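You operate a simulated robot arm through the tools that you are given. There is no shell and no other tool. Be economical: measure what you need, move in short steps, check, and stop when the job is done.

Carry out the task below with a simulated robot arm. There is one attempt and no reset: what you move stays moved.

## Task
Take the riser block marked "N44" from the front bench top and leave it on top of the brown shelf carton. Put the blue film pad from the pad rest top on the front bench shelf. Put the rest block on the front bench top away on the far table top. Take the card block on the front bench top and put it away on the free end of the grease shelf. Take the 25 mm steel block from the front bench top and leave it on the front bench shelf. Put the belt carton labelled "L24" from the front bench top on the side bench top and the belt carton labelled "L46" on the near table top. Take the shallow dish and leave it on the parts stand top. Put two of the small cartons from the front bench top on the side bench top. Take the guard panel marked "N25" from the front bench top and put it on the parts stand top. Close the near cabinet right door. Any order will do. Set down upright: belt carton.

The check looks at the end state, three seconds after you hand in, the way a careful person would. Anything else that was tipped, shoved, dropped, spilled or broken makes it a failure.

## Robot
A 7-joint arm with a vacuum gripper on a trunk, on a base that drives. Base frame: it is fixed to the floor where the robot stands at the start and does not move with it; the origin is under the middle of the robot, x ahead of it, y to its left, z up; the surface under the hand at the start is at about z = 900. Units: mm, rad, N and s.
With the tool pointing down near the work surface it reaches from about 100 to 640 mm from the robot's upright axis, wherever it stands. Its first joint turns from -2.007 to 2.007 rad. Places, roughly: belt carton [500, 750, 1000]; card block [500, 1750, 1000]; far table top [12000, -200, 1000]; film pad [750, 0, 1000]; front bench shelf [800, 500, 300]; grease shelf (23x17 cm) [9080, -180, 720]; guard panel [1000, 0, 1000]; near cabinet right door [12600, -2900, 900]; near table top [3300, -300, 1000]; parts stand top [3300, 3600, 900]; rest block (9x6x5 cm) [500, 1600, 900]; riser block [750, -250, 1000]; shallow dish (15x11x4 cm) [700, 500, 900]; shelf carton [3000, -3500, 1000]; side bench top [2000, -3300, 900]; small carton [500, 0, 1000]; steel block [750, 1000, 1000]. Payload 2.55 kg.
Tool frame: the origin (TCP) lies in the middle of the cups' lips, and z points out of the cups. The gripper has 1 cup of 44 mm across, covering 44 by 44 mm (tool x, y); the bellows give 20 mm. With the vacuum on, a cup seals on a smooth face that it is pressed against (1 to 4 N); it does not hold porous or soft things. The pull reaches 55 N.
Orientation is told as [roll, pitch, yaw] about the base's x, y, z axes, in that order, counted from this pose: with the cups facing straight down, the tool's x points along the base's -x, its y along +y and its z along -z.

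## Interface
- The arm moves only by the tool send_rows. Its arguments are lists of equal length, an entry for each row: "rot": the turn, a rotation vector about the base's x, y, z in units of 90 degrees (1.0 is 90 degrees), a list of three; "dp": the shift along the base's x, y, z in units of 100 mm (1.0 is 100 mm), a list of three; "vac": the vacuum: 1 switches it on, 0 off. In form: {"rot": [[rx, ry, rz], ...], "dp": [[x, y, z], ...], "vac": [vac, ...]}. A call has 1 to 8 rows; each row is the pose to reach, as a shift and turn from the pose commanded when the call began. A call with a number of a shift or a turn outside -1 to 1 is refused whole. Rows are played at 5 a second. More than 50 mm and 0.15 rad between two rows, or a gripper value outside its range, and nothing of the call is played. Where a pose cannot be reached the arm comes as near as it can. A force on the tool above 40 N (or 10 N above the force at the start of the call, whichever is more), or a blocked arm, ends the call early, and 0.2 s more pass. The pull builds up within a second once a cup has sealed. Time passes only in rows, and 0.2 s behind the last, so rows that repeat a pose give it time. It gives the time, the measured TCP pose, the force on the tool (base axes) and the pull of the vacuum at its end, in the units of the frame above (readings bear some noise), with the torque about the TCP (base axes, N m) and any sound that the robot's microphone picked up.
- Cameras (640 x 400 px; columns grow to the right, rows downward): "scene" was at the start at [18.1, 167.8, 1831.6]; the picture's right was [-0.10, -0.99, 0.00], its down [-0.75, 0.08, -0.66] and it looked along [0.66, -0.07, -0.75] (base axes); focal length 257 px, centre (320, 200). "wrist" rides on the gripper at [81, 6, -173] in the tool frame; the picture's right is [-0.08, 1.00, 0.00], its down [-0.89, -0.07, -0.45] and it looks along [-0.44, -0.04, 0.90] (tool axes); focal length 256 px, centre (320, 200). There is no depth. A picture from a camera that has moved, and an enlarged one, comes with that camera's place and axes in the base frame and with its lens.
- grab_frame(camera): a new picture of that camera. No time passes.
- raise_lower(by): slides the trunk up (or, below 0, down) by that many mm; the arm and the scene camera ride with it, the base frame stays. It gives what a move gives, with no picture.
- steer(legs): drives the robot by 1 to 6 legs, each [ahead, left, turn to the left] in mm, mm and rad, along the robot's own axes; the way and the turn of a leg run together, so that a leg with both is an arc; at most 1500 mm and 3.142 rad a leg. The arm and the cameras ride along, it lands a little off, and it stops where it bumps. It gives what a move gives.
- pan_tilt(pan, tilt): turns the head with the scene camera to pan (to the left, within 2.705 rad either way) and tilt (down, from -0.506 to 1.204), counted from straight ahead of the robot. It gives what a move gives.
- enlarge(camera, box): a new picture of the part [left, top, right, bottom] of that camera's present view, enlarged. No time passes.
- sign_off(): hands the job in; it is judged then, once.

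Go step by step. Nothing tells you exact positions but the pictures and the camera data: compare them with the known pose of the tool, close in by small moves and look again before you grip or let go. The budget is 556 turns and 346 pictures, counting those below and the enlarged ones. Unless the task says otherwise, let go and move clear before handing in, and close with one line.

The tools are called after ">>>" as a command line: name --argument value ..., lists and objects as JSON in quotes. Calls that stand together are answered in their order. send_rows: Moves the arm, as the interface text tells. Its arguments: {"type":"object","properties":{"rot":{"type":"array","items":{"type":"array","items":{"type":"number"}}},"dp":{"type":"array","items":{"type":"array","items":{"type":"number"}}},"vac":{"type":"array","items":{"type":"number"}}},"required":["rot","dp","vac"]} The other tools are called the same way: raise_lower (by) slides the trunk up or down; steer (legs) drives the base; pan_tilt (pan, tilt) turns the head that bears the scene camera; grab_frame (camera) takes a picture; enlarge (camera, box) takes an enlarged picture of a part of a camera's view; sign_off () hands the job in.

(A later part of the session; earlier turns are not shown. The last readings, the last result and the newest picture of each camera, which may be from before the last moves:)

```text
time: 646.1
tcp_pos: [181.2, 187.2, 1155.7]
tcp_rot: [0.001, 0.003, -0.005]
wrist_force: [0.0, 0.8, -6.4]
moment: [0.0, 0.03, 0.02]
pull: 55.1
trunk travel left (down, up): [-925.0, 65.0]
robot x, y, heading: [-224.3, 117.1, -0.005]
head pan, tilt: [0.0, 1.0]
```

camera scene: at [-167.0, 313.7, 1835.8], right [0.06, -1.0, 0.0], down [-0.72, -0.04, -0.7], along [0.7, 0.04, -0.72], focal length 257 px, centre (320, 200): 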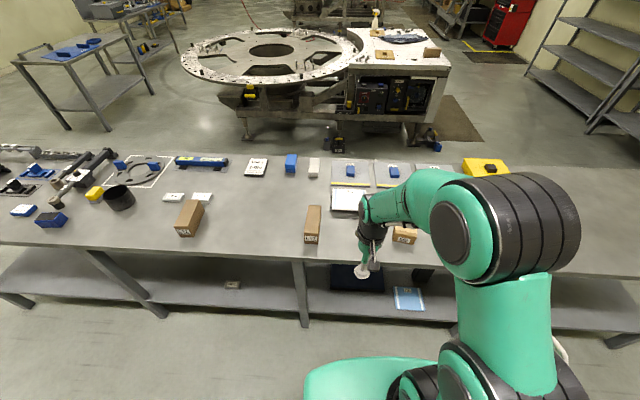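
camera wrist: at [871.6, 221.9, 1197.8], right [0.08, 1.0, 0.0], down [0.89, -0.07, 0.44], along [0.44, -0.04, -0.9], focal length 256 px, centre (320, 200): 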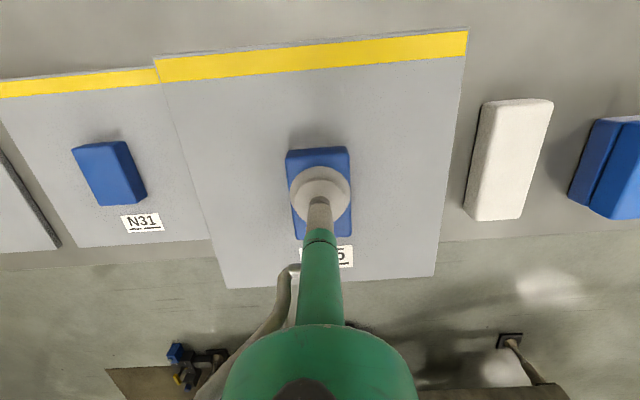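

>>> steer --legs '[[0, 1450, 0], [0, 1180, 0], [1500, 0, 0]]'

>>> pan_tilt --pan 0.0 --tilt 0.6

>>> grab_frame --camera "scene"

```text
time: 665.9
tcp_pos: [1661.2, 2899.5, 1156.0]
tcp_rot: [0.004, 0.003, 0.047]
wrist_force: [0.5, 0.4, -6.2]
moment: [0.01, 0.04, -0.02]
pull: 54.7
trunk travel left (down, up): [-925.0, 65.0]
robot x, y, heading: [1260.2, 2811.5, 0.044]
head pan, tilt: [0.0, 1.0]
```

```text
time: 666.8
tcp_pos: [1660.1, 2899.6, 1155.6]
tcp_rot: [0.001, 0.003, 0.047]
wrist_force: [0.8, 0.0, -6.1]
moment: [-0.01, 0.02, 0.01]
pull: 54.2
trunk travel left (down, up): [-925.0, 65.0]
robot x, y, heading: [1259.3, 2810.4, 0.045]
head pan, tilt: [0.0, 0.6]
```

```text
236 pictures are left
camera scene: at [1280.9, 2985.5, 1852.5], right [0.05, -1.0, 0.0], down [-0.57, -0.03, -0.82], along [0.82, 0.04, -0.57], focal length 257 px, centre (320, 200)
```

scene: 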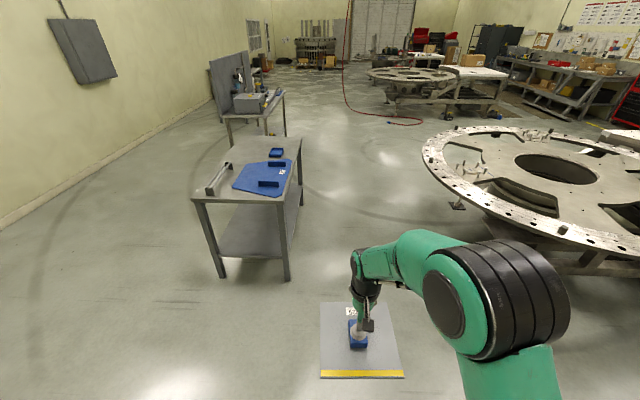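

>>> steer --legs '[[0, 0, -0.045], [1500, -130, 0], [940, 0, 0], [0, 0, 1.571]]'

>>> grab_frame --camera "scene"

```text
refused: leg 2 is longer than a leg can be; nothing moved
```

```text
235 pictures are left
camera scene: at [1280.9, 2985.5, 1852.5], right [0.05, -1.0, 0.0], down [-0.57, -0.03, -0.82], along [0.82, 0.04, -0.57], focal length 257 px, centre (320, 200)
```

scene: 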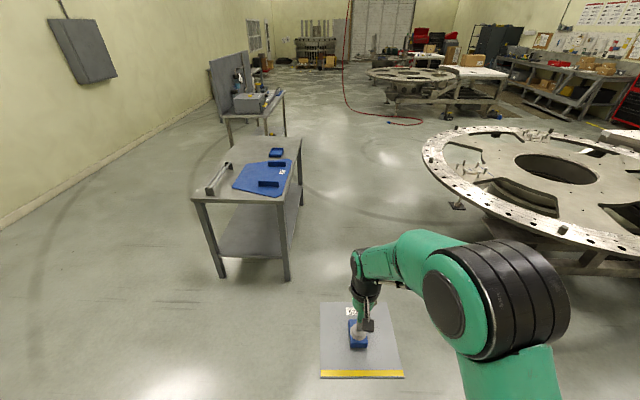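

>>> steer --legs '[[0, 0, -0.045], [1400, -130, 0], [1050, 0, 0], [0, 0, 1.571]]'

>>> grab_frame --camera "scene"

```text
time: 683.1
tcp_pos: [3657.3, 3118.2, 1154.7]
tcp_rot: [0.001, 0.003, 1.59]
wrist_force: [0.5, -1.0, -6.5]
moment: [-0.05, 0.02, 0.01]
pull: 54.8
trunk travel left (down, up): [-925.0, 65.0]
robot x, y, heading: [3738.4, 2713.6, 1.592]
head pan, tilt: [0.0, 0.6]
```

```text
234 pictures are left
camera scene: at [3560.0, 2739.7, 1852.6], right [1.0, 0.02, 0.0], down [0.01, -0.57, -0.82], along [-0.01, 0.82, -0.57], focal length 257 px, centre (320, 200)
```

scene: 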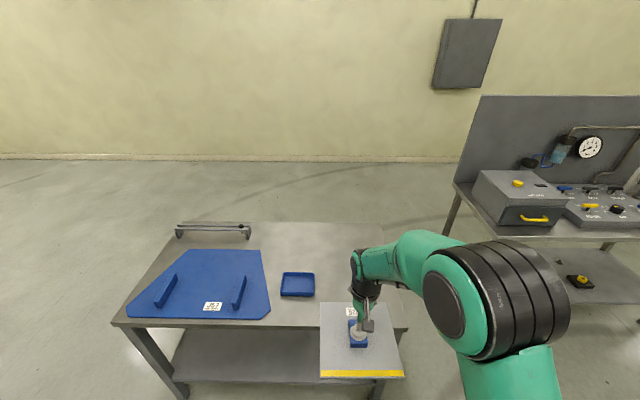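

The panel goes at (3680,3480), right of the dish. Approach.

>>> steer --legs '[[0, 0, -0.021], [235, 0, 0]]'

>>> send_rows --rot '[[0, 0, 0], [0, 0, 0], [0, 0, 0], [0, 0, 0], [0, 0, 0]]' --dp '[[0.05, 0.3, 0], [0.1, 0.6, -0.2], [0.15, 0.9, -0.4], [0.15, 1, -0.7], [0.15, 1, -0.9]]' --vac '[1, 1, 1, 1, 1]'

>>> grab_frame --camera "wrist"

>>> grab_frame --camera "scene"

```text
time: 685.2
tcp_pos: [3667.3, 3344.3, 1155.5]
tcp_rot: [-0.001, 0.006, 1.564]
wrist_force: [0.5, -0.7, -5.4]
moment: [0.0, -0.02, 0.01]
pull: 54.7
trunk travel left (down, up): [-925.0, 65.0]
robot x, y, heading: [3737.5, 2937.1, 1.565]
head pan, tilt: [0.0, 0.6]
```

```text
time: 686.4
tcp_pos: [3681.5, 3442.7, 1063.3]
tcp_rot: [0.002, 0.004, 1.565]
wrist_force: [-0.4, 0.7, -5.7]
moment: [-0.03, 0.0, 0.01]
pull: 54.6
trunk travel left (down, up): [-925.0, 65.0]
robot x, y, heading: [3737.7, 2939.3, 1.563]
head pan, tilt: [0.0, 0.6]
```

```text
233 pictures are left
camera wrist: at [3674.8, 3364.9, 1236.2], right [-1.0, 0.08, 0.0], down [0.08, 0.89, 0.44], along [0.04, 0.44, -0.9], focal length 256 px, centre (320, 200)
```

wrist: 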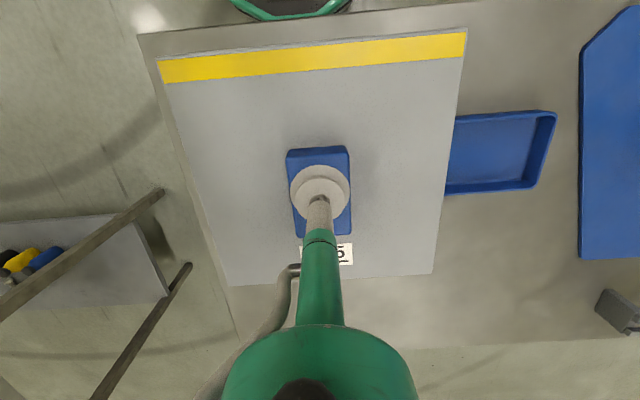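

```text
232 pictures are left
camera scene: at [3561.8, 2968.4, 1852.6], right [1.0, -0.01, 0.0], down [0.0, -0.57, -0.82], along [0.0, 0.82, -0.57], focal length 257 px, centre (320, 200)
```

scene: 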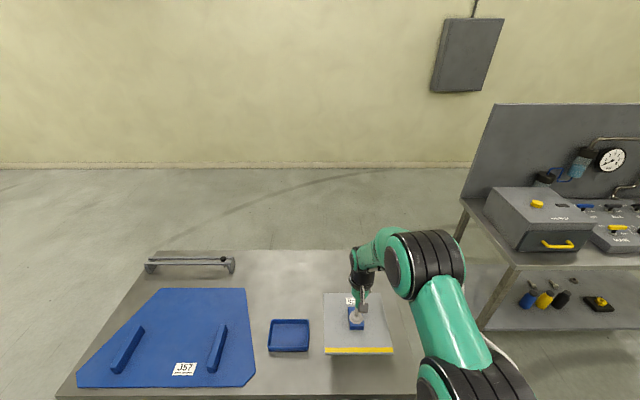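

Lowering at (3682,3475).

>>> send_rows --rot '[[0, 0, 0], [0, 0, 0], [0, 0, 0], [0, 0, 0], [0, 0, 0]]' --dp '[[0.05, 0.3, -0.3], [0.05, 0.35, -0.7], [0.05, 0.35, -1], [0.05, 0.35, -1], [0.05, 0.35, -1]]' --vac '[1, 1, 1, 1, 1]'

>>> send_rows --rot '[[0, 0, 0], [0, 0, 0], [0, 0, 0], [0, 0, 0], [0, 0, 0], [0, 0, 0], [0, 0, 0], [0, 0, 0]]' --dp '[[0, 0, -0.4], [0, 0, -0.6], [0, 0, -0.66], [0, 0, -0.7], [0, 0, -0.73], [0, 0, -0.75], [0, 0, -0.77], [0, 0, -0.79]]' --vac '[1, 1, 1, 1, 1, 1, 1, 1]'

```text
time: 687.6
tcp_pos: [3688.1, 3475.9, 963.5]
tcp_rot: [0.0, 0.006, 1.566]
wrist_force: [0.0, -0.5, -5.9]
moment: [-0.04, -0.01, 0.02]
pull: 55.4
trunk travel left (down, up): [-925.0, 65.0]
robot x, y, heading: [3737.1, 2937.3, 1.567]
head pan, tilt: [0.0, 0.6]
```

```text
time: 689.4
tcp_pos: [3687.9, 3480.0, 891.3]
tcp_rot: [0.002, -0.007, 1.566]
wrist_force: [-2.6, -4.9, 38.1]
moment: [-0.34, -0.05, 0.0]
pull: 55.5
trunk travel left (down, up): [-925.0, 65.0]
robot x, y, heading: [3737.0, 2937.8, 1.568]
head pan, tilt: [0.0, 0.6]
```

>>> send_rows --rot '[[0, 0, 0], [0, 0, 0], [0, 0, 0], [0, 0, 0], [0, 0, 0], [0, 0, 0], [0, 0, 0]]' --dp '[[0, 0, 0.05], [0, 0, 0.05], [0, 0, 0.05], [0, 0, 0.08], [0, 0, 0.3], [0, 0, 0.7], [0, 0, 1]]' --vac '[1, 0, 0, 0, 0, 0, 0]'

>>> send_rows --rot '[[0, 0, 0], [0, 0, 0], [0, 0, 0], [0, 0, 0], [0, 0, 0]]' --dp '[[0, 0, 0.4], [0, -0.2, 0.8], [0, -0.5, 1], [0, -0.8, 1], [0, -1, 1]]' --vac '[0, 0, 0, 0, 0]'

>>> send_rows --rot '[[0, 0, 0], [0, 0, 0], [0, 0, 0]]' --dp '[[0, 0, 0.4], [0, 0, 0.7], [0, 0, 0.7]]' --vac '[0, 0, 0]'

>>> grab_frame --camera "scene"

```text
time: 691.0
tcp_pos: [3689.0, 3476.7, 986.3]
tcp_rot: [-0.001, 0.006, 1.565]
wrist_force: [-0.8, -0.4, -0.7]
moment: [-0.01, -0.02, -0.04]
pull: 0.1
trunk travel left (down, up): [-925.0, 65.0]
robot x, y, heading: [3738.2, 2938.6, 1.569]
head pan, tilt: [0.0, 0.6]
```

```text
time: 692.2
tcp_pos: [3686.0, 3378.3, 1086.4]
tcp_rot: [-0.002, 0.003, 1.566]
wrist_force: [-0.4, -0.2, 0.4]
moment: [0.0, 0.01, 0.01]
pull: 0.0
trunk travel left (down, up): [-925.0, 65.0]
robot x, y, heading: [3740.1, 2940.4, 1.562]
head pan, tilt: [0.0, 0.6]
```

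```text
time: 693.0
tcp_pos: [3688.3, 3379.8, 1154.2]
tcp_rot: [0.0, 0.006, 1.566]
wrist_force: [-0.4, 0.3, 0.1]
moment: [0.01, 0.01, 0.02]
pull: 0.1
trunk travel left (down, up): [-925.0, 65.0]
robot x, y, heading: [3739.5, 2938.9, 1.566]
head pan, tilt: [0.0, 0.6]
```

```text
231 pictures are left
camera scene: at [3561.6, 2968.3, 1852.6], right [1.0, -0.01, 0.0], down [0.0, -0.57, -0.82], along [0.0, 0.82, -0.57], focal length 257 px, centre (320, 200)
```

scene: 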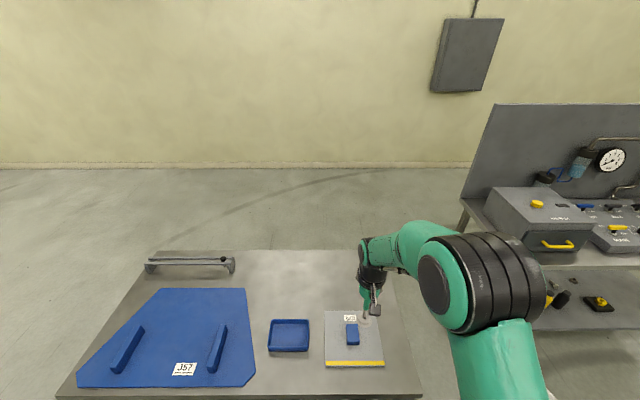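

Panel placed. Next: the rest block and card block at the bench's left end.

>>> steer --legs '[[-80, 0, 0], [0, 1450, 0], [0, 1450, 0], [0, 1120, 0], [0, 0, -1.566]]'

>>> pan_tilt --pan 0.0 --tilt 0.8

```text
time: 716.7
tcp_pos: [161.4, 2962.8, 1153.6]
tcp_rot: [-0.001, 0.006, 0.012]
wrist_force: [-0.1, 0.1, 0.9]
moment: [-0.03, 0.02, 0.04]
pull: 0.1
trunk travel left (down, up): [-925.0, 65.0]
robot x, y, heading: [-279.4, 2904.2, 0.014]
head pan, tilt: [0.0, 0.6]
```

```text
time: 717.5
tcp_pos: [160.0, 2964.0, 1153.8]
tcp_rot: [0.0, 0.004, 0.012]
wrist_force: [-0.1, 0.1, -0.4]
moment: [0.01, 0.01, -0.02]
pull: 0.2
trunk travel left (down, up): [-925.0, 65.0]
robot x, y, heading: [-278.9, 2906.0, 0.012]
head pan, tilt: [0.0, 0.799]
```

>>> steer --legs '[[0, -1200, -0.012]]'

>>> enlarge --camera "scene" --box '[200, 110, 460, 260]'

>>> grab_frame --camera "wrist"

```text
time: 723.6
tcp_pos: [139.4, 1721.1, 1153.9]
tcp_rot: [-0.001, 0.004, -0.05]
wrist_force: [-0.6, -0.3, 0.0]
moment: [0.02, -0.02, 0.02]
pull: 0.0
trunk travel left (down, up): [-925.0, 65.0]
robot x, y, heading: [-301.2, 1693.9, -0.045]
head pan, tilt: [0.0, 0.799]
```

```text
2.46 times, centred on (330, 185) of scene
camera zoom: at [-272.3, 1866.4, 1835.7], right [-0.05, -1.0, 0.0], down [-0.72, 0.04, -0.7], along [0.7, -0.03, -0.72], focal length 634 px, centre (295, 237)
```

zoom: 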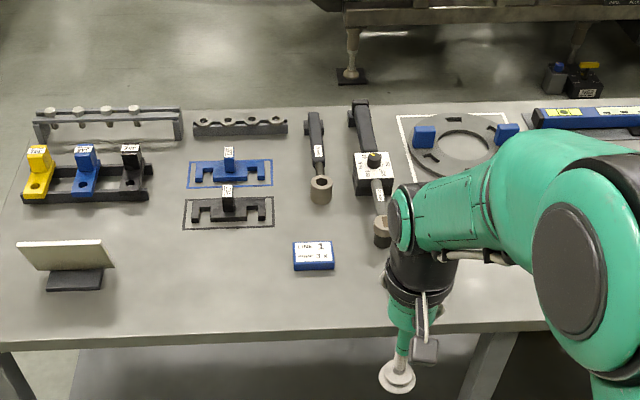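

```text
229 pictures are left
camera wrist: at [60.4, 1733.3, 1327.2], right [0.13, 0.99, 0.0], down [0.89, -0.11, 0.44], along [0.44, -0.06, -0.9], focal length 256 px, centre (320, 200)
```

wrist: 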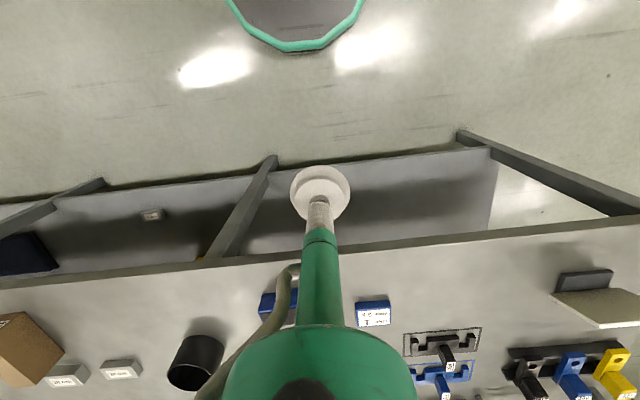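

The labelled blue block is the card block; the other blue/black block to its right is the rest block. Drive to the rest block.

>>> steer --legs '[[0, 0, 0.047], [350, -110, 0]]'

>>> grab_frame --camera "wrist"

```text
time: 726.4
tcp_pos: [493.5, 1635.0, 1154.0]
tcp_rot: [0.0, 0.004, 0.006]
wrist_force: [0.7, -1.1, -0.5]
moment: [-0.02, 0.02, 0.03]
pull: 0.0
trunk travel left (down, up): [-925.0, 65.0]
robot x, y, heading: [54.7, 1583.1, -0.0]
head pan, tilt: [0.0, 0.799]
```

```text
228 pictures are left
camera wrist: at [413.0, 1642.0, 1327.2], right [0.08, 1.0, 0.0], down [0.89, -0.07, 0.44], along [0.44, -0.03, -0.9], focal length 256 px, centre (320, 200)
```

wrist: 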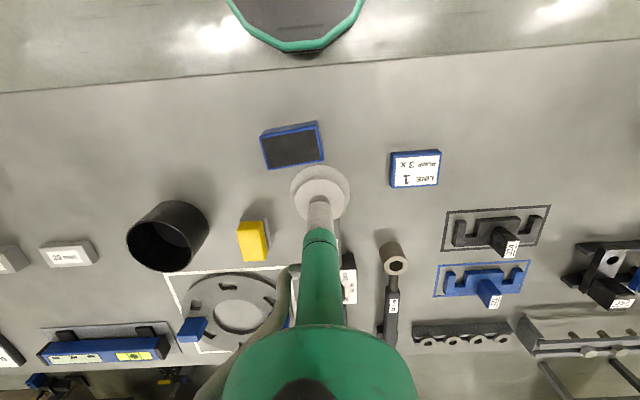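

The rest block's top is dark, maybe a soft pad; zoom in.

>>> enlarge --camera "wrist" --box '[240, 110, 340, 172]'

>>> enlarge --camera "wrist" --box '[370, 135, 470, 197]'

```text
6.40 times, centred on (290, 141) of wrist
camera zoom: at [413.0, 1642.0, 1327.2], right [0.08, 1.0, 0.0], down [0.89, -0.07, 0.44], along [0.44, -0.03, -0.9], focal length 1638 px, centre (512, 578)
```

zoom: 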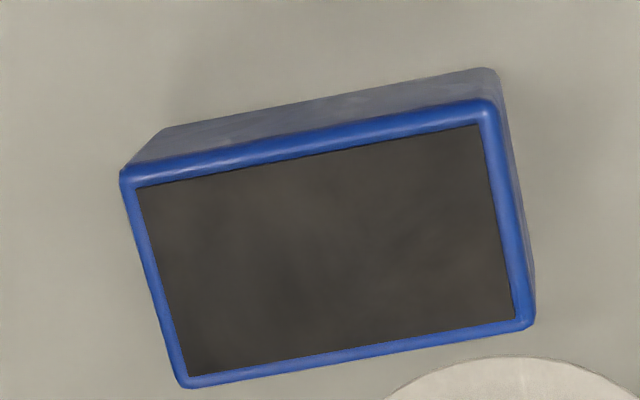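

```text
6.40 times, centred on (420, 166) of wrist
camera zoom: at [413.0, 1642.0, 1327.2], right [0.08, 1.0, 0.0], down [0.89, -0.07, 0.44], along [0.44, -0.03, -0.9], focal length 1638 px, centre (-320, 418)
```

zoom: 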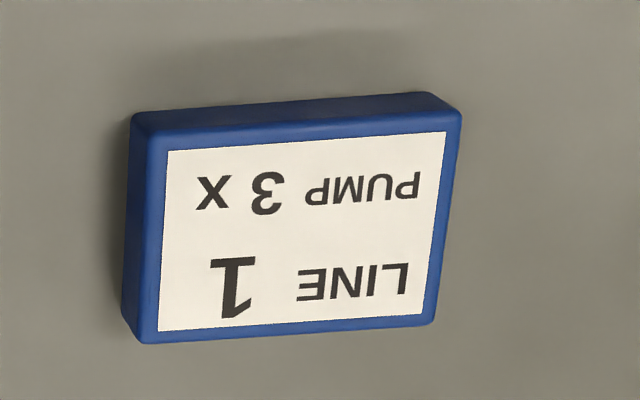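

The dark top could be soft foam. I first test whether the cup seals on the top; if not I'll grip a side. Move above (509,1594).

>>> send_rows --rot '[[0, 0, 0], [0, 0, 0], [0, 0, 0], [0, 0, 0]]' --dp '[[0.1, -0.25, -0.3], [0.15, -0.41, -0.6], [0.15, -0.41, -1], [0.15, -0.41, -1]]' --vac '[0, 0, 0, 0]'

>>> grab_frame --camera "wrist"

```text
time: 727.4
tcp_pos: [507.7, 1593.1, 1052.1]
tcp_rot: [0.002, 0.004, 0.003]
wrist_force: [-0.1, 0.5, -0.6]
moment: [0.01, -0.02, -0.04]
pull: 0.0
trunk travel left (down, up): [-925.0, 65.0]
robot x, y, heading: [54.4, 1582.6, 0.0]
head pan, tilt: [0.0, 0.799]
```

```text
225 pictures are left
camera wrist: at [428.9, 1601.0, 1225.2], right [0.08, 1.0, 0.0], down [0.89, -0.07, 0.44], along [0.44, -0.03, -0.9], focal length 256 px, centre (320, 200)
```

wrist: 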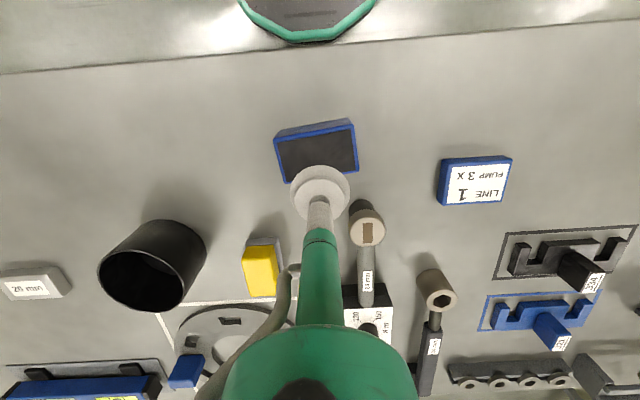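

Aligned. Press gently with vacuum.

>>> send_rows --rot '[[0, 0, 0], [0, 0, 0], [0, 0, 0], [0, 0, 0], [0, 0, 0], [0, 0, 0], [0, 0, 0]]' --dp '[[0, 0, -0.4], [0, 0, -0.8], [0, 0, -0.96], [0, 0, -1], [0, 0, -1], [0, 0, -1], [0, 0, -1]]' --vac '[0, 0, 1, 1, 1, 1, 1]'

```text
time: 729.0
tcp_pos: [508.6, 1594.0, 954.0]
tcp_rot: [0.0, 0.004, 0.004]
wrist_force: [0.7, 0.7, -0.2]
moment: [0.02, 0.02, -0.01]
pull: 55.2
trunk travel left (down, up): [-925.0, 65.0]
robot x, y, heading: [50.3, 1583.5, 0.003]
head pan, tilt: [0.0, 0.799]
```

It sealed. Lift.

>>> send_rows --rot '[[0, 0, 0], [0, 0, 0], [0, 0, 0], [0, 0, 0], [0, 0, 0]]' --dp '[[0, 0, 0.1], [0, 0, 0.3], [0, 0, 0.7], [0, 0, 1], [0, 0, 1]]' --vac '[1, 1, 1, 1, 1]'

>>> grab_frame --camera "wrist"

```text
time: 730.2
tcp_pos: [505.7, 1590.7, 1055.4]
tcp_rot: [0.0, 0.005, 0.003]
wrist_force: [-0.1, 0.4, -3.9]
moment: [0.01, 0.01, -0.01]
pull: 55.3
trunk travel left (down, up): [-925.0, 65.0]
robot x, y, heading: [54.5, 1580.6, 0.004]
head pan, tilt: [0.0, 0.799]
```

```text
224 pictures are left
camera wrist: at [426.9, 1598.9, 1227.9], right [0.08, 1.0, 0.0], down [0.9, -0.07, 0.44], along [0.44, -0.03, -0.9], focal length 256 px, centre (320, 200)
```

wrist: 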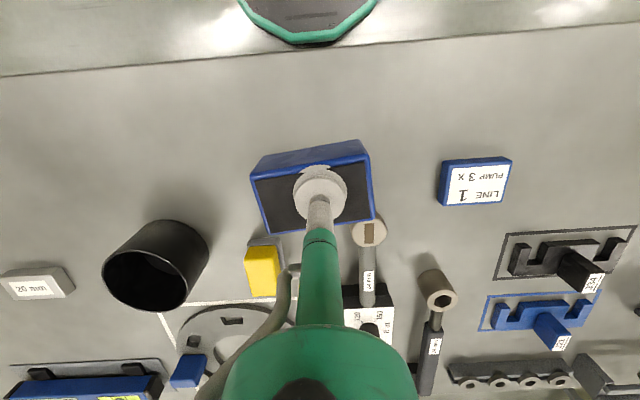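

Rest block held. Retract and start the long drive along the left aisle.

>>> send_rows --rot '[[0, 0, 0], [0, 0, 0], [0, 0, 0], [0, 0, 0]]' --dp '[[-0.2, 0, 0.4], [-0.4, 0, 0.8], [-0.6, 0, 1], [-0.6, 0, 1]]' --vac '[1, 1, 1, 1]'

>>> steer --legs '[[-250, 0, 0], [0, 1140, 0], [1500, 0, 0]]'

>>> pan_tilt --pan 0.0 --tilt 0.3

>>> grab_frame --camera "scene"

```text
time: 731.2
tcp_pos: [445.8, 1595.5, 1155.2]
tcp_rot: [0.0, 0.006, 0.004]
wrist_force: [-0.1, 0.8, -3.1]
moment: [0.04, 0.03, 0.0]
pull: 54.8
trunk travel left (down, up): [-925.0, 65.0]
robot x, y, heading: [52.4, 1585.9, -0.001]
head pan, tilt: [0.0, 0.799]
```

```text
time: 745.4
tcp_pos: [1671.4, 2725.5, 1153.3]
tcp_rot: [0.0, 0.007, -0.018]
wrist_force: [0.0, 0.1, -2.6]
moment: [0.04, -0.01, -0.01]
pull: 54.7
trunk travel left (down, up): [-925.0, 65.0]
robot x, y, heading: [1283.9, 2720.7, -0.016]
head pan, tilt: [0.0, 0.799]
```

```text
time: 746.4
tcp_pos: [1672.3, 2725.5, 1153.6]
tcp_rot: [0.0, 0.004, -0.017]
wrist_force: [0.2, -0.4, -2.5]
moment: [0.01, 0.02, 0.0]
pull: 54.3
trunk travel left (down, up): [-925.0, 65.0]
robot x, y, heading: [1277.4, 2720.9, -0.018]
head pan, tilt: [0.0, 0.3]
```

```text
223 pictures are left
camera scene: at [1316.4, 2895.7, 1880.0], right [-0.02, -1.0, 0.0], down [-0.3, 0.01, -0.95], along [0.95, -0.02, -0.3], focal length 257 px, centre (320, 200)
```

scene: 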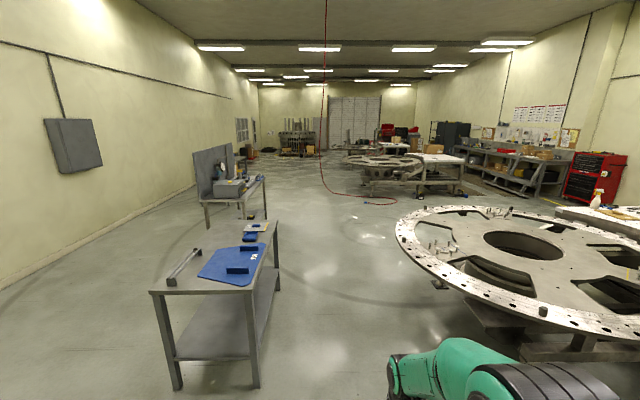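

Aisle ahead is clear until the hose at x≈7000. Drive on to x≈4900 and re-look.

>>> steer --legs '[[0, -100, 0.017], [1450, 0, 0], [1450, 0, 0], [900, 0, 0]]'

>>> pan_tilt --pan -0.3 --tilt 0.3

>>> grab_frame --camera "scene"

```text
time: 747.5
tcp_pos: [1674.5, 2648.2, 1152.9]
tcp_rot: [0.001, 0.007, -0.026]
wrist_force: [-0.6, 0.8, -3.1]
moment: [0.06, -0.01, 0.0]
pull: 55.2
trunk travel left (down, up): [-925.0, 65.0]
robot x, y, heading: [1282.4, 2650.1, -0.025]
head pan, tilt: [0.0, 0.3]
stopped in leg 1: the robot was blocked; the commanded pose is now the measured one
```

```text
time: 748.3
tcp_pos: [1674.4, 2651.7, 1154.2]
tcp_rot: [-0.001, 0.004, -0.025]
wrist_force: [-0.2, -0.3, -2.7]
moment: [0.0, -0.01, 0.04]
pull: 54.6
trunk travel left (down, up): [-925.0, 65.0]
robot x, y, heading: [1283.9, 2648.6, -0.02]
head pan, tilt: [-0.3, 0.3]
```

```text
222 pictures are left
camera scene: at [1315.2, 2796.4, 1880.1], right [-0.32, -0.95, 0.0], down [-0.28, 0.09, -0.96], along [0.91, -0.3, -0.3], focal length 257 px, centre (320, 200)
```

scene: 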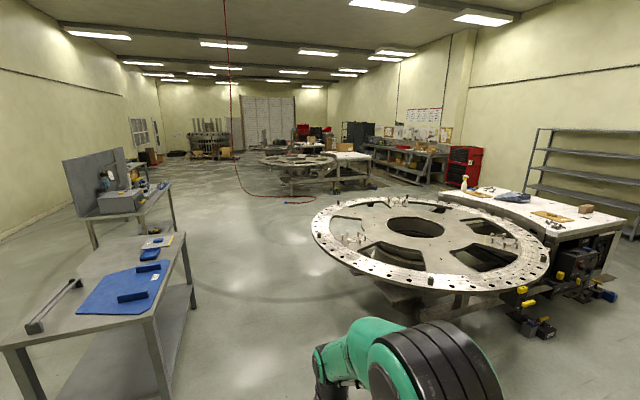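

I touched the bench's end while shifting; I move left again and drive ahead.

>>> steer --legs '[[0, 70, 0.022], [1450, 0, 0], [1450, 0, 0], [700, 0, 0]]'

>>> pan_tilt --pan -0.2 --tilt 0.2

>>> grab_frame --camera "scene"

```text
time: 766.4
tcp_pos: [5267.0, 2530.0, 1152.7]
tcp_rot: [-0.001, 0.005, -0.076]
wrist_force: [-0.1, 0.0, -2.3]
moment: [0.01, 0.01, -0.01]
pull: 54.7
trunk travel left (down, up): [-925.0, 65.0]
robot x, y, heading: [4872.6, 2549.1, -0.074]
head pan, tilt: [-0.3, 0.3]
```

```text
time: 767.0
tcp_pos: [5267.7, 2529.8, 1153.5]
tcp_rot: [0.0, 0.005, -0.078]
wrist_force: [0.1, 0.5, -2.7]
moment: [0.01, 0.04, 0.02]
pull: 55.3
trunk travel left (down, up): [-925.0, 65.0]
robot x, y, heading: [4876.0, 2548.7, -0.078]
head pan, tilt: [-0.201, 0.201]
```

```text
221 pictures are left
camera scene: at [4919.4, 2702.1, 1889.3], right [-0.27, -0.96, 0.0], down [-0.19, 0.05, -0.98], along [0.94, -0.27, -0.2], focal length 257 px, centre (320, 200)
```

scene: 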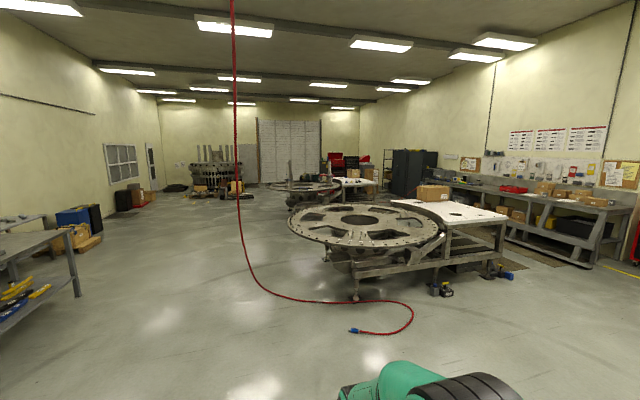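

The third unit's white table at ~(12000,-300) is the far table; a hose lies on the left aisle, so I cross to the right aisle (y≈-1700) here.

>>> steer --legs '[[0, 0, 0.078], [250, 0, 0], [0, -1450, 0], [0, -1450, 0], [0, -1300, 0]]'

>>> pan_tilt --pan 0.1 --tilt 0.3

>>> grab_frame --camera "scene"

```text
time: 789.0
tcp_pos: [5644.1, -1600.5, 1154.6]
tcp_rot: [-0.001, 0.005, 0.088]
wrist_force: [0.7, -0.1, -2.8]
moment: [0.01, 0.03, -0.02]
pull: 54.7
trunk travel left (down, up): [-925.0, 65.0]
robot x, y, heading: [5255.8, -1645.0, 0.086]
head pan, tilt: [-0.201, 0.201]
```

```text
time: 789.8
tcp_pos: [5643.8, -1601.1, 1152.7]
tcp_rot: [0.0, 0.003, 0.087]
wrist_force: [-0.2, -0.6, -2.6]
moment: [-0.02, 0.0, -0.01]
pull: 55.0
trunk travel left (down, up): [-925.0, 65.0]
robot x, y, heading: [5255.6, -1646.0, 0.087]
head pan, tilt: [0.099, 0.3]
```

```text
220 pictures are left
camera scene: at [5271.3, -1458.6, 1880.1], right [0.19, -0.98, 0.0], down [-0.29, -0.05, -0.96], along [0.94, 0.18, -0.3], focal length 257 px, centre (320, 200)
```

scene: 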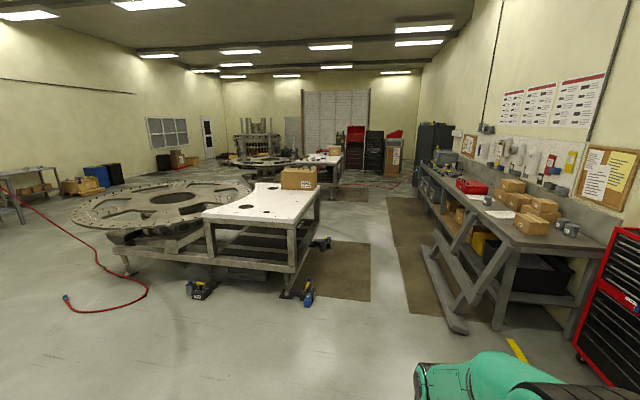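

The right aisle is open at y≈-1600. Drive ahead to x≈8700.

>>> steer --legs '[[0, 0, -0.087], [1450, 0, 0], [1450, 0, 0], [500, 0, 0]]'

>>> pan_tilt --pan 0.4 --tilt 0.3

>>> grab_frame --camera "scene"

```text
time: 806.9
tcp_pos: [9044.7, -1554.3, 1155.1]
tcp_rot: [0.003, 0.005, 0.032]
wrist_force: [1.1, -0.7, -2.8]
moment: [0.01, 0.03, -0.02]
pull: 54.7
trunk travel left (down, up): [-925.0, 65.0]
robot x, y, heading: [8654.8, -1573.5, 0.035]
head pan, tilt: [0.099, 0.3]
```

```text
time: 807.7
tcp_pos: [9048.2, -1547.5, 1153.2]
tcp_rot: [-0.006, 0.009, 0.033]
wrist_force: [-0.1, 0.2, -2.7]
moment: [0.01, 0.05, -0.02]
pull: 54.8
trunk travel left (down, up): [-925.0, 65.0]
robot x, y, heading: [8653.2, -1580.5, 0.031]
head pan, tilt: [0.4, 0.3]
```

```text
219 pictures are left
camera scene: at [8665.5, -1379.6, 1882.8], right [0.42, -0.91, -0.01], down [-0.26, -0.12, -0.96], along [0.87, 0.4, -0.29], focal length 257 px, centre (320, 200)
```

scene: 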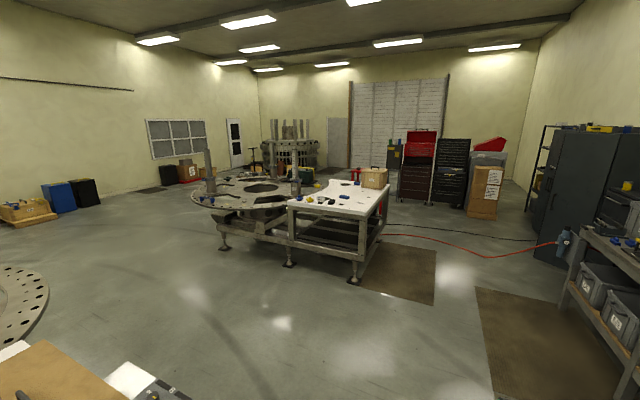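

The far table spans x≈11170–12450, y from -730 up; its front edge is open. I drive ahead and then left to face it.

>>> steer --legs '[[0, 0, -0.033], [1400, 0, 0], [0, 1050, 0], [350, 0, 0]]'

>>> pan_tilt --pan 0.0 --tilt 0.6

>>> grab_frame --camera "scene"

>>> pan_tilt --pan 2.6 --tilt 0.5

>>> grab_frame --camera "scene"

```text
time: 821.7
tcp_pos: [10789.6, -564.5, 1151.4]
tcp_rot: [-0.005, 0.008, -0.035]
wrist_force: [0.1, 0.1, -3.7]
moment: [-0.01, 0.03, -0.02]
pull: 55.0
trunk travel left (down, up): [-925.0, 65.0]
robot x, y, heading: [10390.7, -571.2, -0.034]
head pan, tilt: [0.4, 0.3]
```

```text
time: 822.5
tcp_pos: [10789.5, -566.0, 1151.5]
tcp_rot: [-0.007, 0.008, -0.034]
wrist_force: [0.1, 0.4, -3.2]
moment: [0.01, 0.04, 0.0]
pull: 54.3
trunk travel left (down, up): [-925.0, 65.0]
robot x, y, heading: [10393.9, -568.9, -0.034]
head pan, tilt: [0.0, 0.6]
```

```text
218 pictures are left
camera scene: at [10427.4, -395.9, 1852.7], right [-0.03, -1.0, 0.0], down [-0.56, 0.02, -0.83], along [0.83, -0.03, -0.56], focal length 257 px, centre (320, 200)
```

scene: 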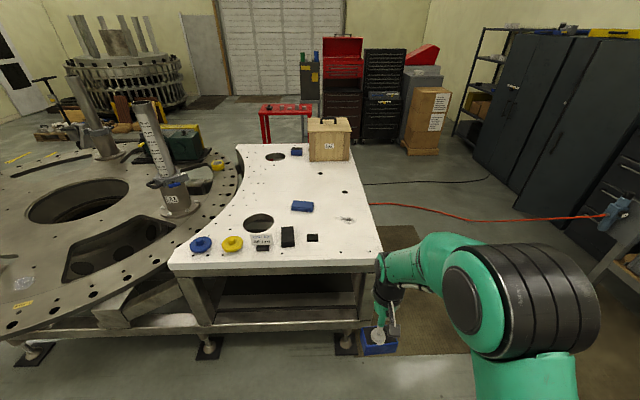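

```text
time: 824.9
tcp_pos: [10789.2, -565.7, 1151.7]
tcp_rot: [-0.005, 0.008, -0.034]
wrist_force: [0.6, 0.2, -1.5]
moment: [0.0, 0.01, 0.0]
pull: 55.2
trunk travel left (down, up): [-925.0, 65.0]
robot x, y, heading: [10393.7, -571.7, -0.029]
head pan, tilt: [2.601, 0.499]
```

```text
217 pictures are left
camera scene: at [10263.3, -343.3, 1861.7], right [0.55, 0.84, 0.0], down [0.4, -0.26, -0.88], along [-0.74, 0.48, -0.48], focal length 257 px, centre (320, 200)
```

scene: 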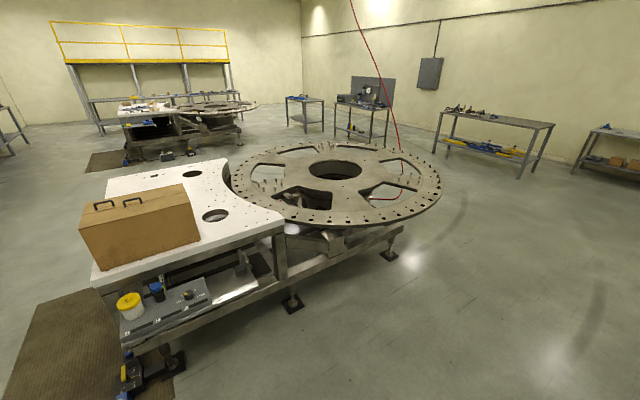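

I see the grease shelf on the far end of unit 2 with a yellow-lid can; zoom in for later.

>>> enlarge --camera "scene" --box '[90, 240, 290, 365]'

>>> pan_tilt --pan -0.05 --tilt 0.6

>>> enlarge --camera "scene" --box '[150, 130, 420, 299]'

```text
3.20 times, centred on (190, 302) of scene
camera zoom: at [10263.3, -343.3, 1861.7], right [0.55, 0.84, 0.0], down [0.4, -0.26, -0.88], along [-0.74, 0.48, -0.48], focal length 824 px, centre (736, -128)
```

zoom: 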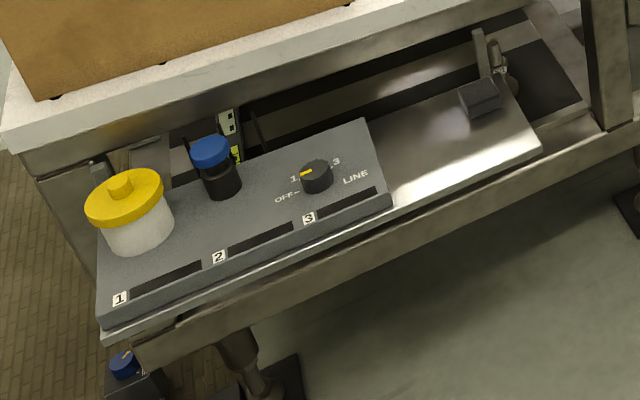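

```text
time: 827.2
tcp_pos: [10789.1, -565.2, 1151.3]
tcp_rot: [-0.006, 0.007, -0.035]
wrist_force: [0.1, 0.3, -3.9]
moment: [0.01, 0.04, -0.01]
pull: 54.5
trunk travel left (down, up): [-925.0, 65.0]
robot x, y, heading: [10395.9, -568.6, -0.038]
head pan, tilt: [-0.051, 0.6]
```

```text
2.37 times, centred on (285, 214) of scene
camera zoom: at [10427.6, -400.4, 1852.6], right [-0.08, -1.0, 0.0], down [-0.56, 0.05, -0.83], along [0.82, -0.07, -0.56], focal length 609 px, centre (403, 166)
```

zoom: 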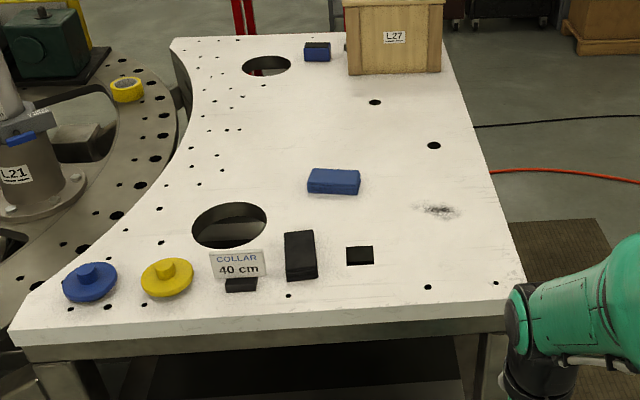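

The far table's clear spot is near (11400,-560). Approach.

>>> steer --legs '[[0, 0, 0.036], [480, 0, 0]]'

>>> grab_frame --camera "wrist"

```text
time: 830.5
tcp_pos: [11276.6, -548.8, 1151.3]
tcp_rot: [-0.007, 0.009, 0.003]
wrist_force: [0.5, -0.3, -3.7]
moment: [0.03, 0.02, 0.01]
pull: 55.1
trunk travel left (down, up): [-925.0, 65.0]
robot x, y, heading: [10882.0, -572.1, 0.003]
head pan, tilt: [-0.051, 0.6]
```

```text
214 pictures are left
camera wrist: at [11197.9, -539.7, 1324.9], right [0.08, 1.0, -0.01], down [0.9, -0.06, 0.44], along [0.44, -0.04, -0.9], focal length 256 px, centre (320, 200)
```

wrist: 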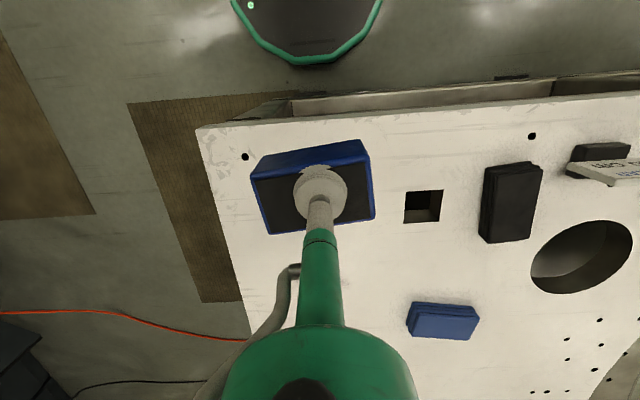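

Extend and lower onto the table.

>>> send_rows --rot '[[0, 0, 0], [0, 0, 0], [0, 0, 0], [0, 0, 0], [0, 0, 0]]' --dp '[[0.4, 0, 0], [0.8, 0, -0.2], [1, 0, -0.6], [1, 0, -1], [1, 0, -1]]' --vac '[1, 1, 1, 1, 1]'

>>> grab_frame --camera "wrist"

>>> send_rows --rot '[[0, 0, 0], [0, 0, 0], [0, 0, 0], [0, 0, 0], [0, 0, 0], [0, 0, 0], [0, 0, 0], [0, 0, 0]]' --dp '[[0, 0, -0.2], [0, 0, -0.36], [0, 0, -0.42], [0, 0, -0.46], [0, 0, -0.49], [0, 0, -0.52], [0, 0, -0.55], [0, 0, -0.58]]' --vac '[1, 1, 1, 1, 1, 1, 1, 1]'

```text
time: 831.7
tcp_pos: [11376.2, -549.4, 1049.1]
tcp_rot: [-0.007, 0.009, 0.004]
wrist_force: [-0.1, 0.2, -2.8]
moment: [-0.02, 0.03, 0.01]
pull: 55.1
trunk travel left (down, up): [-925.0, 65.0]
robot x, y, heading: [10879.3, -570.0, 0.004]
head pan, tilt: [-0.051, 0.6]
```

```text
213 pictures are left
camera wrist: at [11297.0, -540.1, 1223.1], right [0.08, 1.0, -0.01], down [0.9, -0.06, 0.44], along [0.44, -0.04, -0.9], focal length 256 px, centre (320, 200)
```

wrist: 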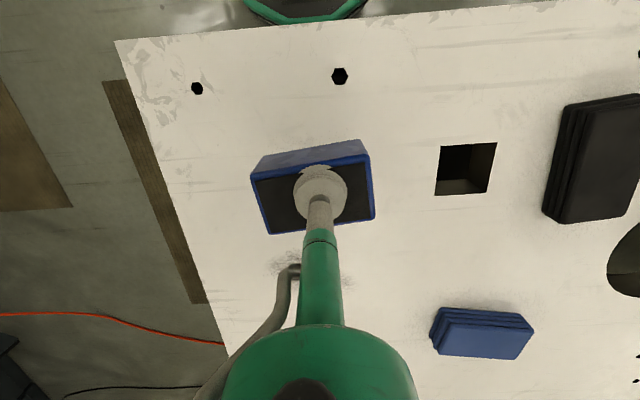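

```text
time: 833.5
tcp_pos: [11377.0, -548.1, 999.3]
tcp_rot: [-0.009, 0.0, 0.004]
wrist_force: [-8.8, -0.2, 34.8]
moment: [-0.35, -0.55, 0.01]
pull: 54.9
trunk travel left (down, up): [-925.0, 65.0]
robot x, y, heading: [10880.5, -570.4, 0.007]
head pan, tilt: [-0.051, 0.6]
```

In contact. Release and rise.

>>> send_rows --rot '[[0, 0, 0], [0, 0, 0], [0, 0, 0], [0, 0, 0], [0, 0, 0], [0, 0, 0], [0, 0, 0]]' --dp '[[0, 0, 0.06], [0, 0, 0.06], [0, 0, 0.06], [0, 0, 0.09], [0, 0, 0.3], [0, 0, 0.7], [0, 0, 1]]' --vac '[1, 0, 0, 0, 0, 0, 0]'

>>> send_rows --rot '[[0.005, -0.005, 0], [0.005, -0.005, 0], [0.005, -0.005, 0]]' --dp '[[-0.3, 0, 0.3], [-0.6, 0, 0.6], [-0.9, 0, 0.6]]' --vac '[0, 0, 0]'

>>> grab_frame --camera "scene"

```text
time: 835.1
tcp_pos: [11378.0, -550.0, 1093.2]
tcp_rot: [-0.006, 0.012, 0.004]
wrist_force: [0.5, 0.0, -0.2]
moment: [0.03, 0.0, 0.01]
pull: 0.1
trunk travel left (down, up): [-925.0, 65.0]
robot x, y, heading: [10882.1, -572.6, 0.005]
head pan, tilt: [-0.051, 0.6]
```

```text
time: 835.9
tcp_pos: [11285.0, -547.6, 1153.5]
tcp_rot: [0.002, 0.001, 0.004]
wrist_force: [0.3, 0.3, 0.3]
moment: [-0.02, -0.03, 0.05]
pull: 0.0
trunk travel left (down, up): [-925.0, 65.0]
robot x, y, heading: [10881.4, -568.7, 0.007]
head pan, tilt: [-0.051, 0.6]
```

```text
212 pictures are left
camera scene: at [10907.8, -398.1, 1852.6], right [-0.05, -1.0, 0.0], down [-0.56, 0.03, -0.83], along [0.82, -0.04, -0.56], focal length 257 px, centre (320, 200)
```

scene: 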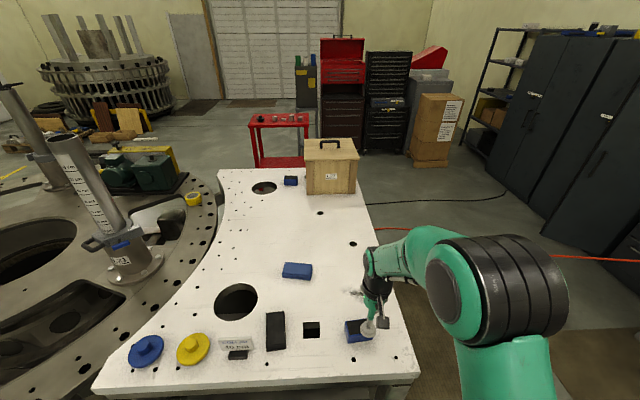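

Rest block is on the far table. I look at the cabinets for the door now, since it's close.

>>> pan_tilt --pan -0.85 --tilt 0.3

>>> grab_frame --camera "scene"

```text
time: 837.0
tcp_pos: [11287.8, -547.9, 1152.9]
tcp_rot: [0.001, 0.002, 0.003]
wrist_force: [0.1, 0.0, 0.0]
moment: [-0.02, 0.02, -0.02]
pull: 0.0
trunk travel left (down, up): [-925.0, 65.0]
robot x, y, heading: [10880.2, -565.4, 0.005]
head pan, tilt: [-0.85, 0.3]
```

```text
211 pictures are left
camera scene: at [10882.8, -463.7, 1880.1], right [-0.75, -0.66, 0.0], down [-0.2, 0.22, -0.96], along [0.63, -0.71, -0.3], focal length 257 px, centre (320, 200)
```

scene: 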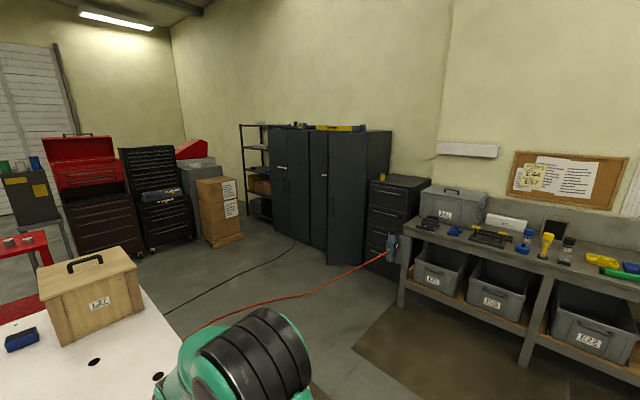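

>>> enlarge --camera "scene" --box '[230, 110, 450, 290]'

```text
2.22 times, centred on (340, 200) of scene
camera zoom: at [10882.8, -463.7, 1880.1], right [-0.75, -0.66, 0.0], down [-0.2, 0.22, -0.96], along [0.63, -0.71, -0.3], focal length 572 px, centre (276, 200)
```

zoom: 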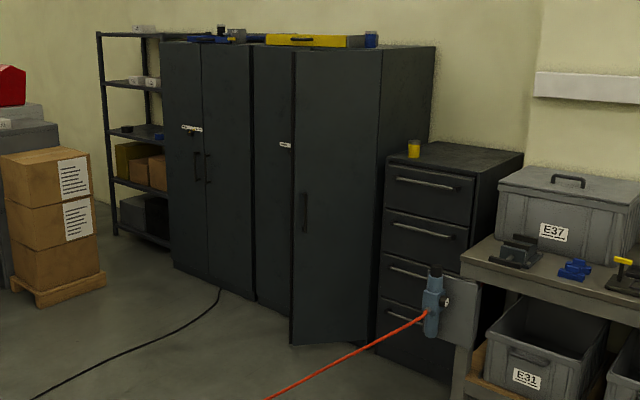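

The near cabinet's right door is ajar (hinge ~(12420,-2970), free edge ~(12770,-2730)). A red hose crosses the floor in front; I drive closer to examine.

>>> steer --legs '[[-200, 0, 0], [0, -1000, 0], [1100, 0, 0]]'

>>> pan_tilt --pan -0.7 --tilt 0.55

>>> grab_frame --camera "scene"

```text
time: 848.5
tcp_pos: [12185.7, -1507.2, 1154.7]
tcp_rot: [0.001, 0.0, 0.036]
wrist_force: [-0.9, -0.5, -0.1]
moment: [0.01, -0.01, 0.05]
pull: 0.0
trunk travel left (down, up): [-925.0, 65.0]
robot x, y, heading: [11780.4, -1539.0, 0.033]
head pan, tilt: [-0.85, 0.3]
```

```text
time: 849.3
tcp_pos: [12189.2, -1499.9, 1152.0]
tcp_rot: [-0.006, 0.004, 0.034]
wrist_force: [-0.6, 0.3, 0.4]
moment: [0.01, 0.02, 0.03]
pull: 0.0
trunk travel left (down, up): [-925.0, 65.0]
robot x, y, heading: [11782.0, -1540.7, 0.037]
head pan, tilt: [-0.7, 0.55]
```

```text
209 pictures are left
camera scene: at [11778.9, -1436.5, 1859.1], right [-0.62, -0.79, -0.01], down [-0.41, 0.33, -0.85], along [0.67, -0.52, -0.52], focal length 257 px, centre (320, 200)
```

scene: 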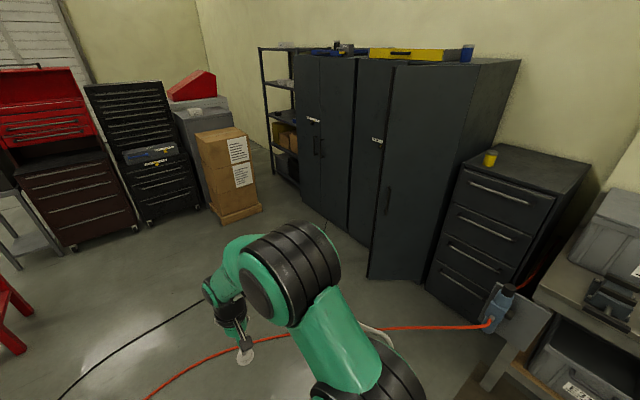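

The hose lies on the floor along (13000,-1040)→(12763,-2000)→(12403,-2490). I turn to face -y here, then move east carefully, watching for bumps.

>>> steer --legs '[[0, 0, -1.606]]'

>>> steer --legs '[[0, 700, 0]]'

>>> steer --legs '[[0, 400, 0]]'

>>> pan_tilt --pan 0.0 --tilt 0.5

>>> grab_frame --camera "scene"

```text
time: 853.5
tcp_pos: [11824.6, -1950.9, 1151.4]
tcp_rot: [-0.006, 0.004, -1.535]
wrist_force: [0.0, 0.4, -0.2]
moment: [0.04, 0.01, 0.0]
pull: 0.0
trunk travel left (down, up): [-925.0, 65.0]
robot x, y, heading: [11781.9, -1538.2, -1.531]
head pan, tilt: [-0.7, 0.55]
```

```text
time: 857.4
tcp_pos: [12527.5, -1919.8, 1155.7]
tcp_rot: [-0.004, -0.001, -1.546]
wrist_force: [0.0, 0.8, -0.1]
moment: [0.04, 0.05, -0.03]
pull: 0.0
trunk travel left (down, up): [-925.0, 65.0]
robot x, y, heading: [12486.2, -1514.9, -1.545]
head pan, tilt: [-0.7, 0.55]
```

```text
time: 859.9
tcp_pos: [12927.9, -1896.3, 1157.4]
tcp_rot: [-0.006, -0.013, -1.535]
wrist_force: [0.2, 0.7, 0.8]
moment: [-0.02, -0.02, 0.02]
pull: 0.0
trunk travel left (down, up): [-925.0, 65.0]
robot x, y, heading: [12887.8, -1508.7, -1.531]
head pan, tilt: [-0.7, 0.55]
```

```text
time: 860.9
tcp_pos: [12927.6, -1895.6, 1157.1]
tcp_rot: [-0.007, -0.012, -1.536]
wrist_force: [0.8, 0.6, -0.6]
moment: [0.02, -0.02, 0.0]
pull: 0.1
trunk travel left (down, up): [-925.0, 65.0]
robot x, y, heading: [12889.0, -1504.9, -1.532]
head pan, tilt: [0.0, 0.499]
```

```text
208 pictures are left
camera scene: at [13064.5, -1530.9, 1861.7], right [-1.0, -0.04, 0.0], down [-0.02, 0.48, -0.88], along [0.03, -0.88, -0.48], focal length 257 px, centre (320, 200)
```

scene: 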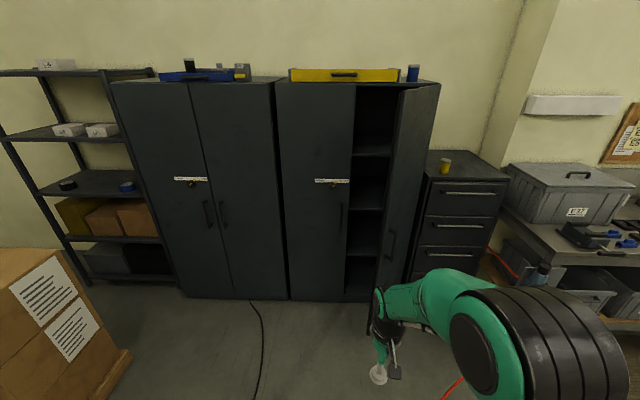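

No bump crossing the hose. Zoom on the door.

>>> enlarge --camera "scene" --box '[270, 70, 510, 340]'

```text
1.48 times, centred on (390, 205) of scene
camera zoom: at [13064.5, -1530.9, 1861.7], right [-1.0, -0.04, 0.0], down [-0.02, 0.48, -0.88], along [0.03, -0.88, -0.48], focal length 381 px, centre (216, 193)
```

zoom: 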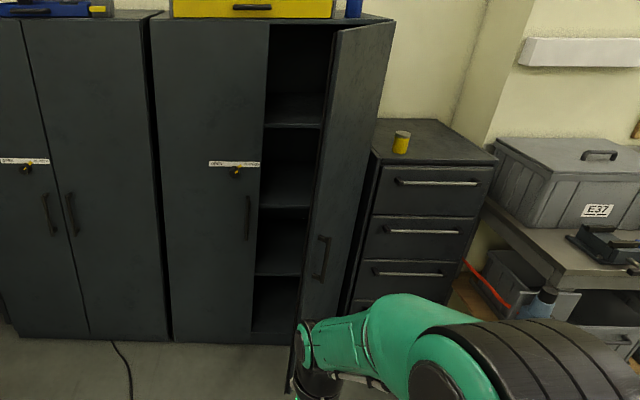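

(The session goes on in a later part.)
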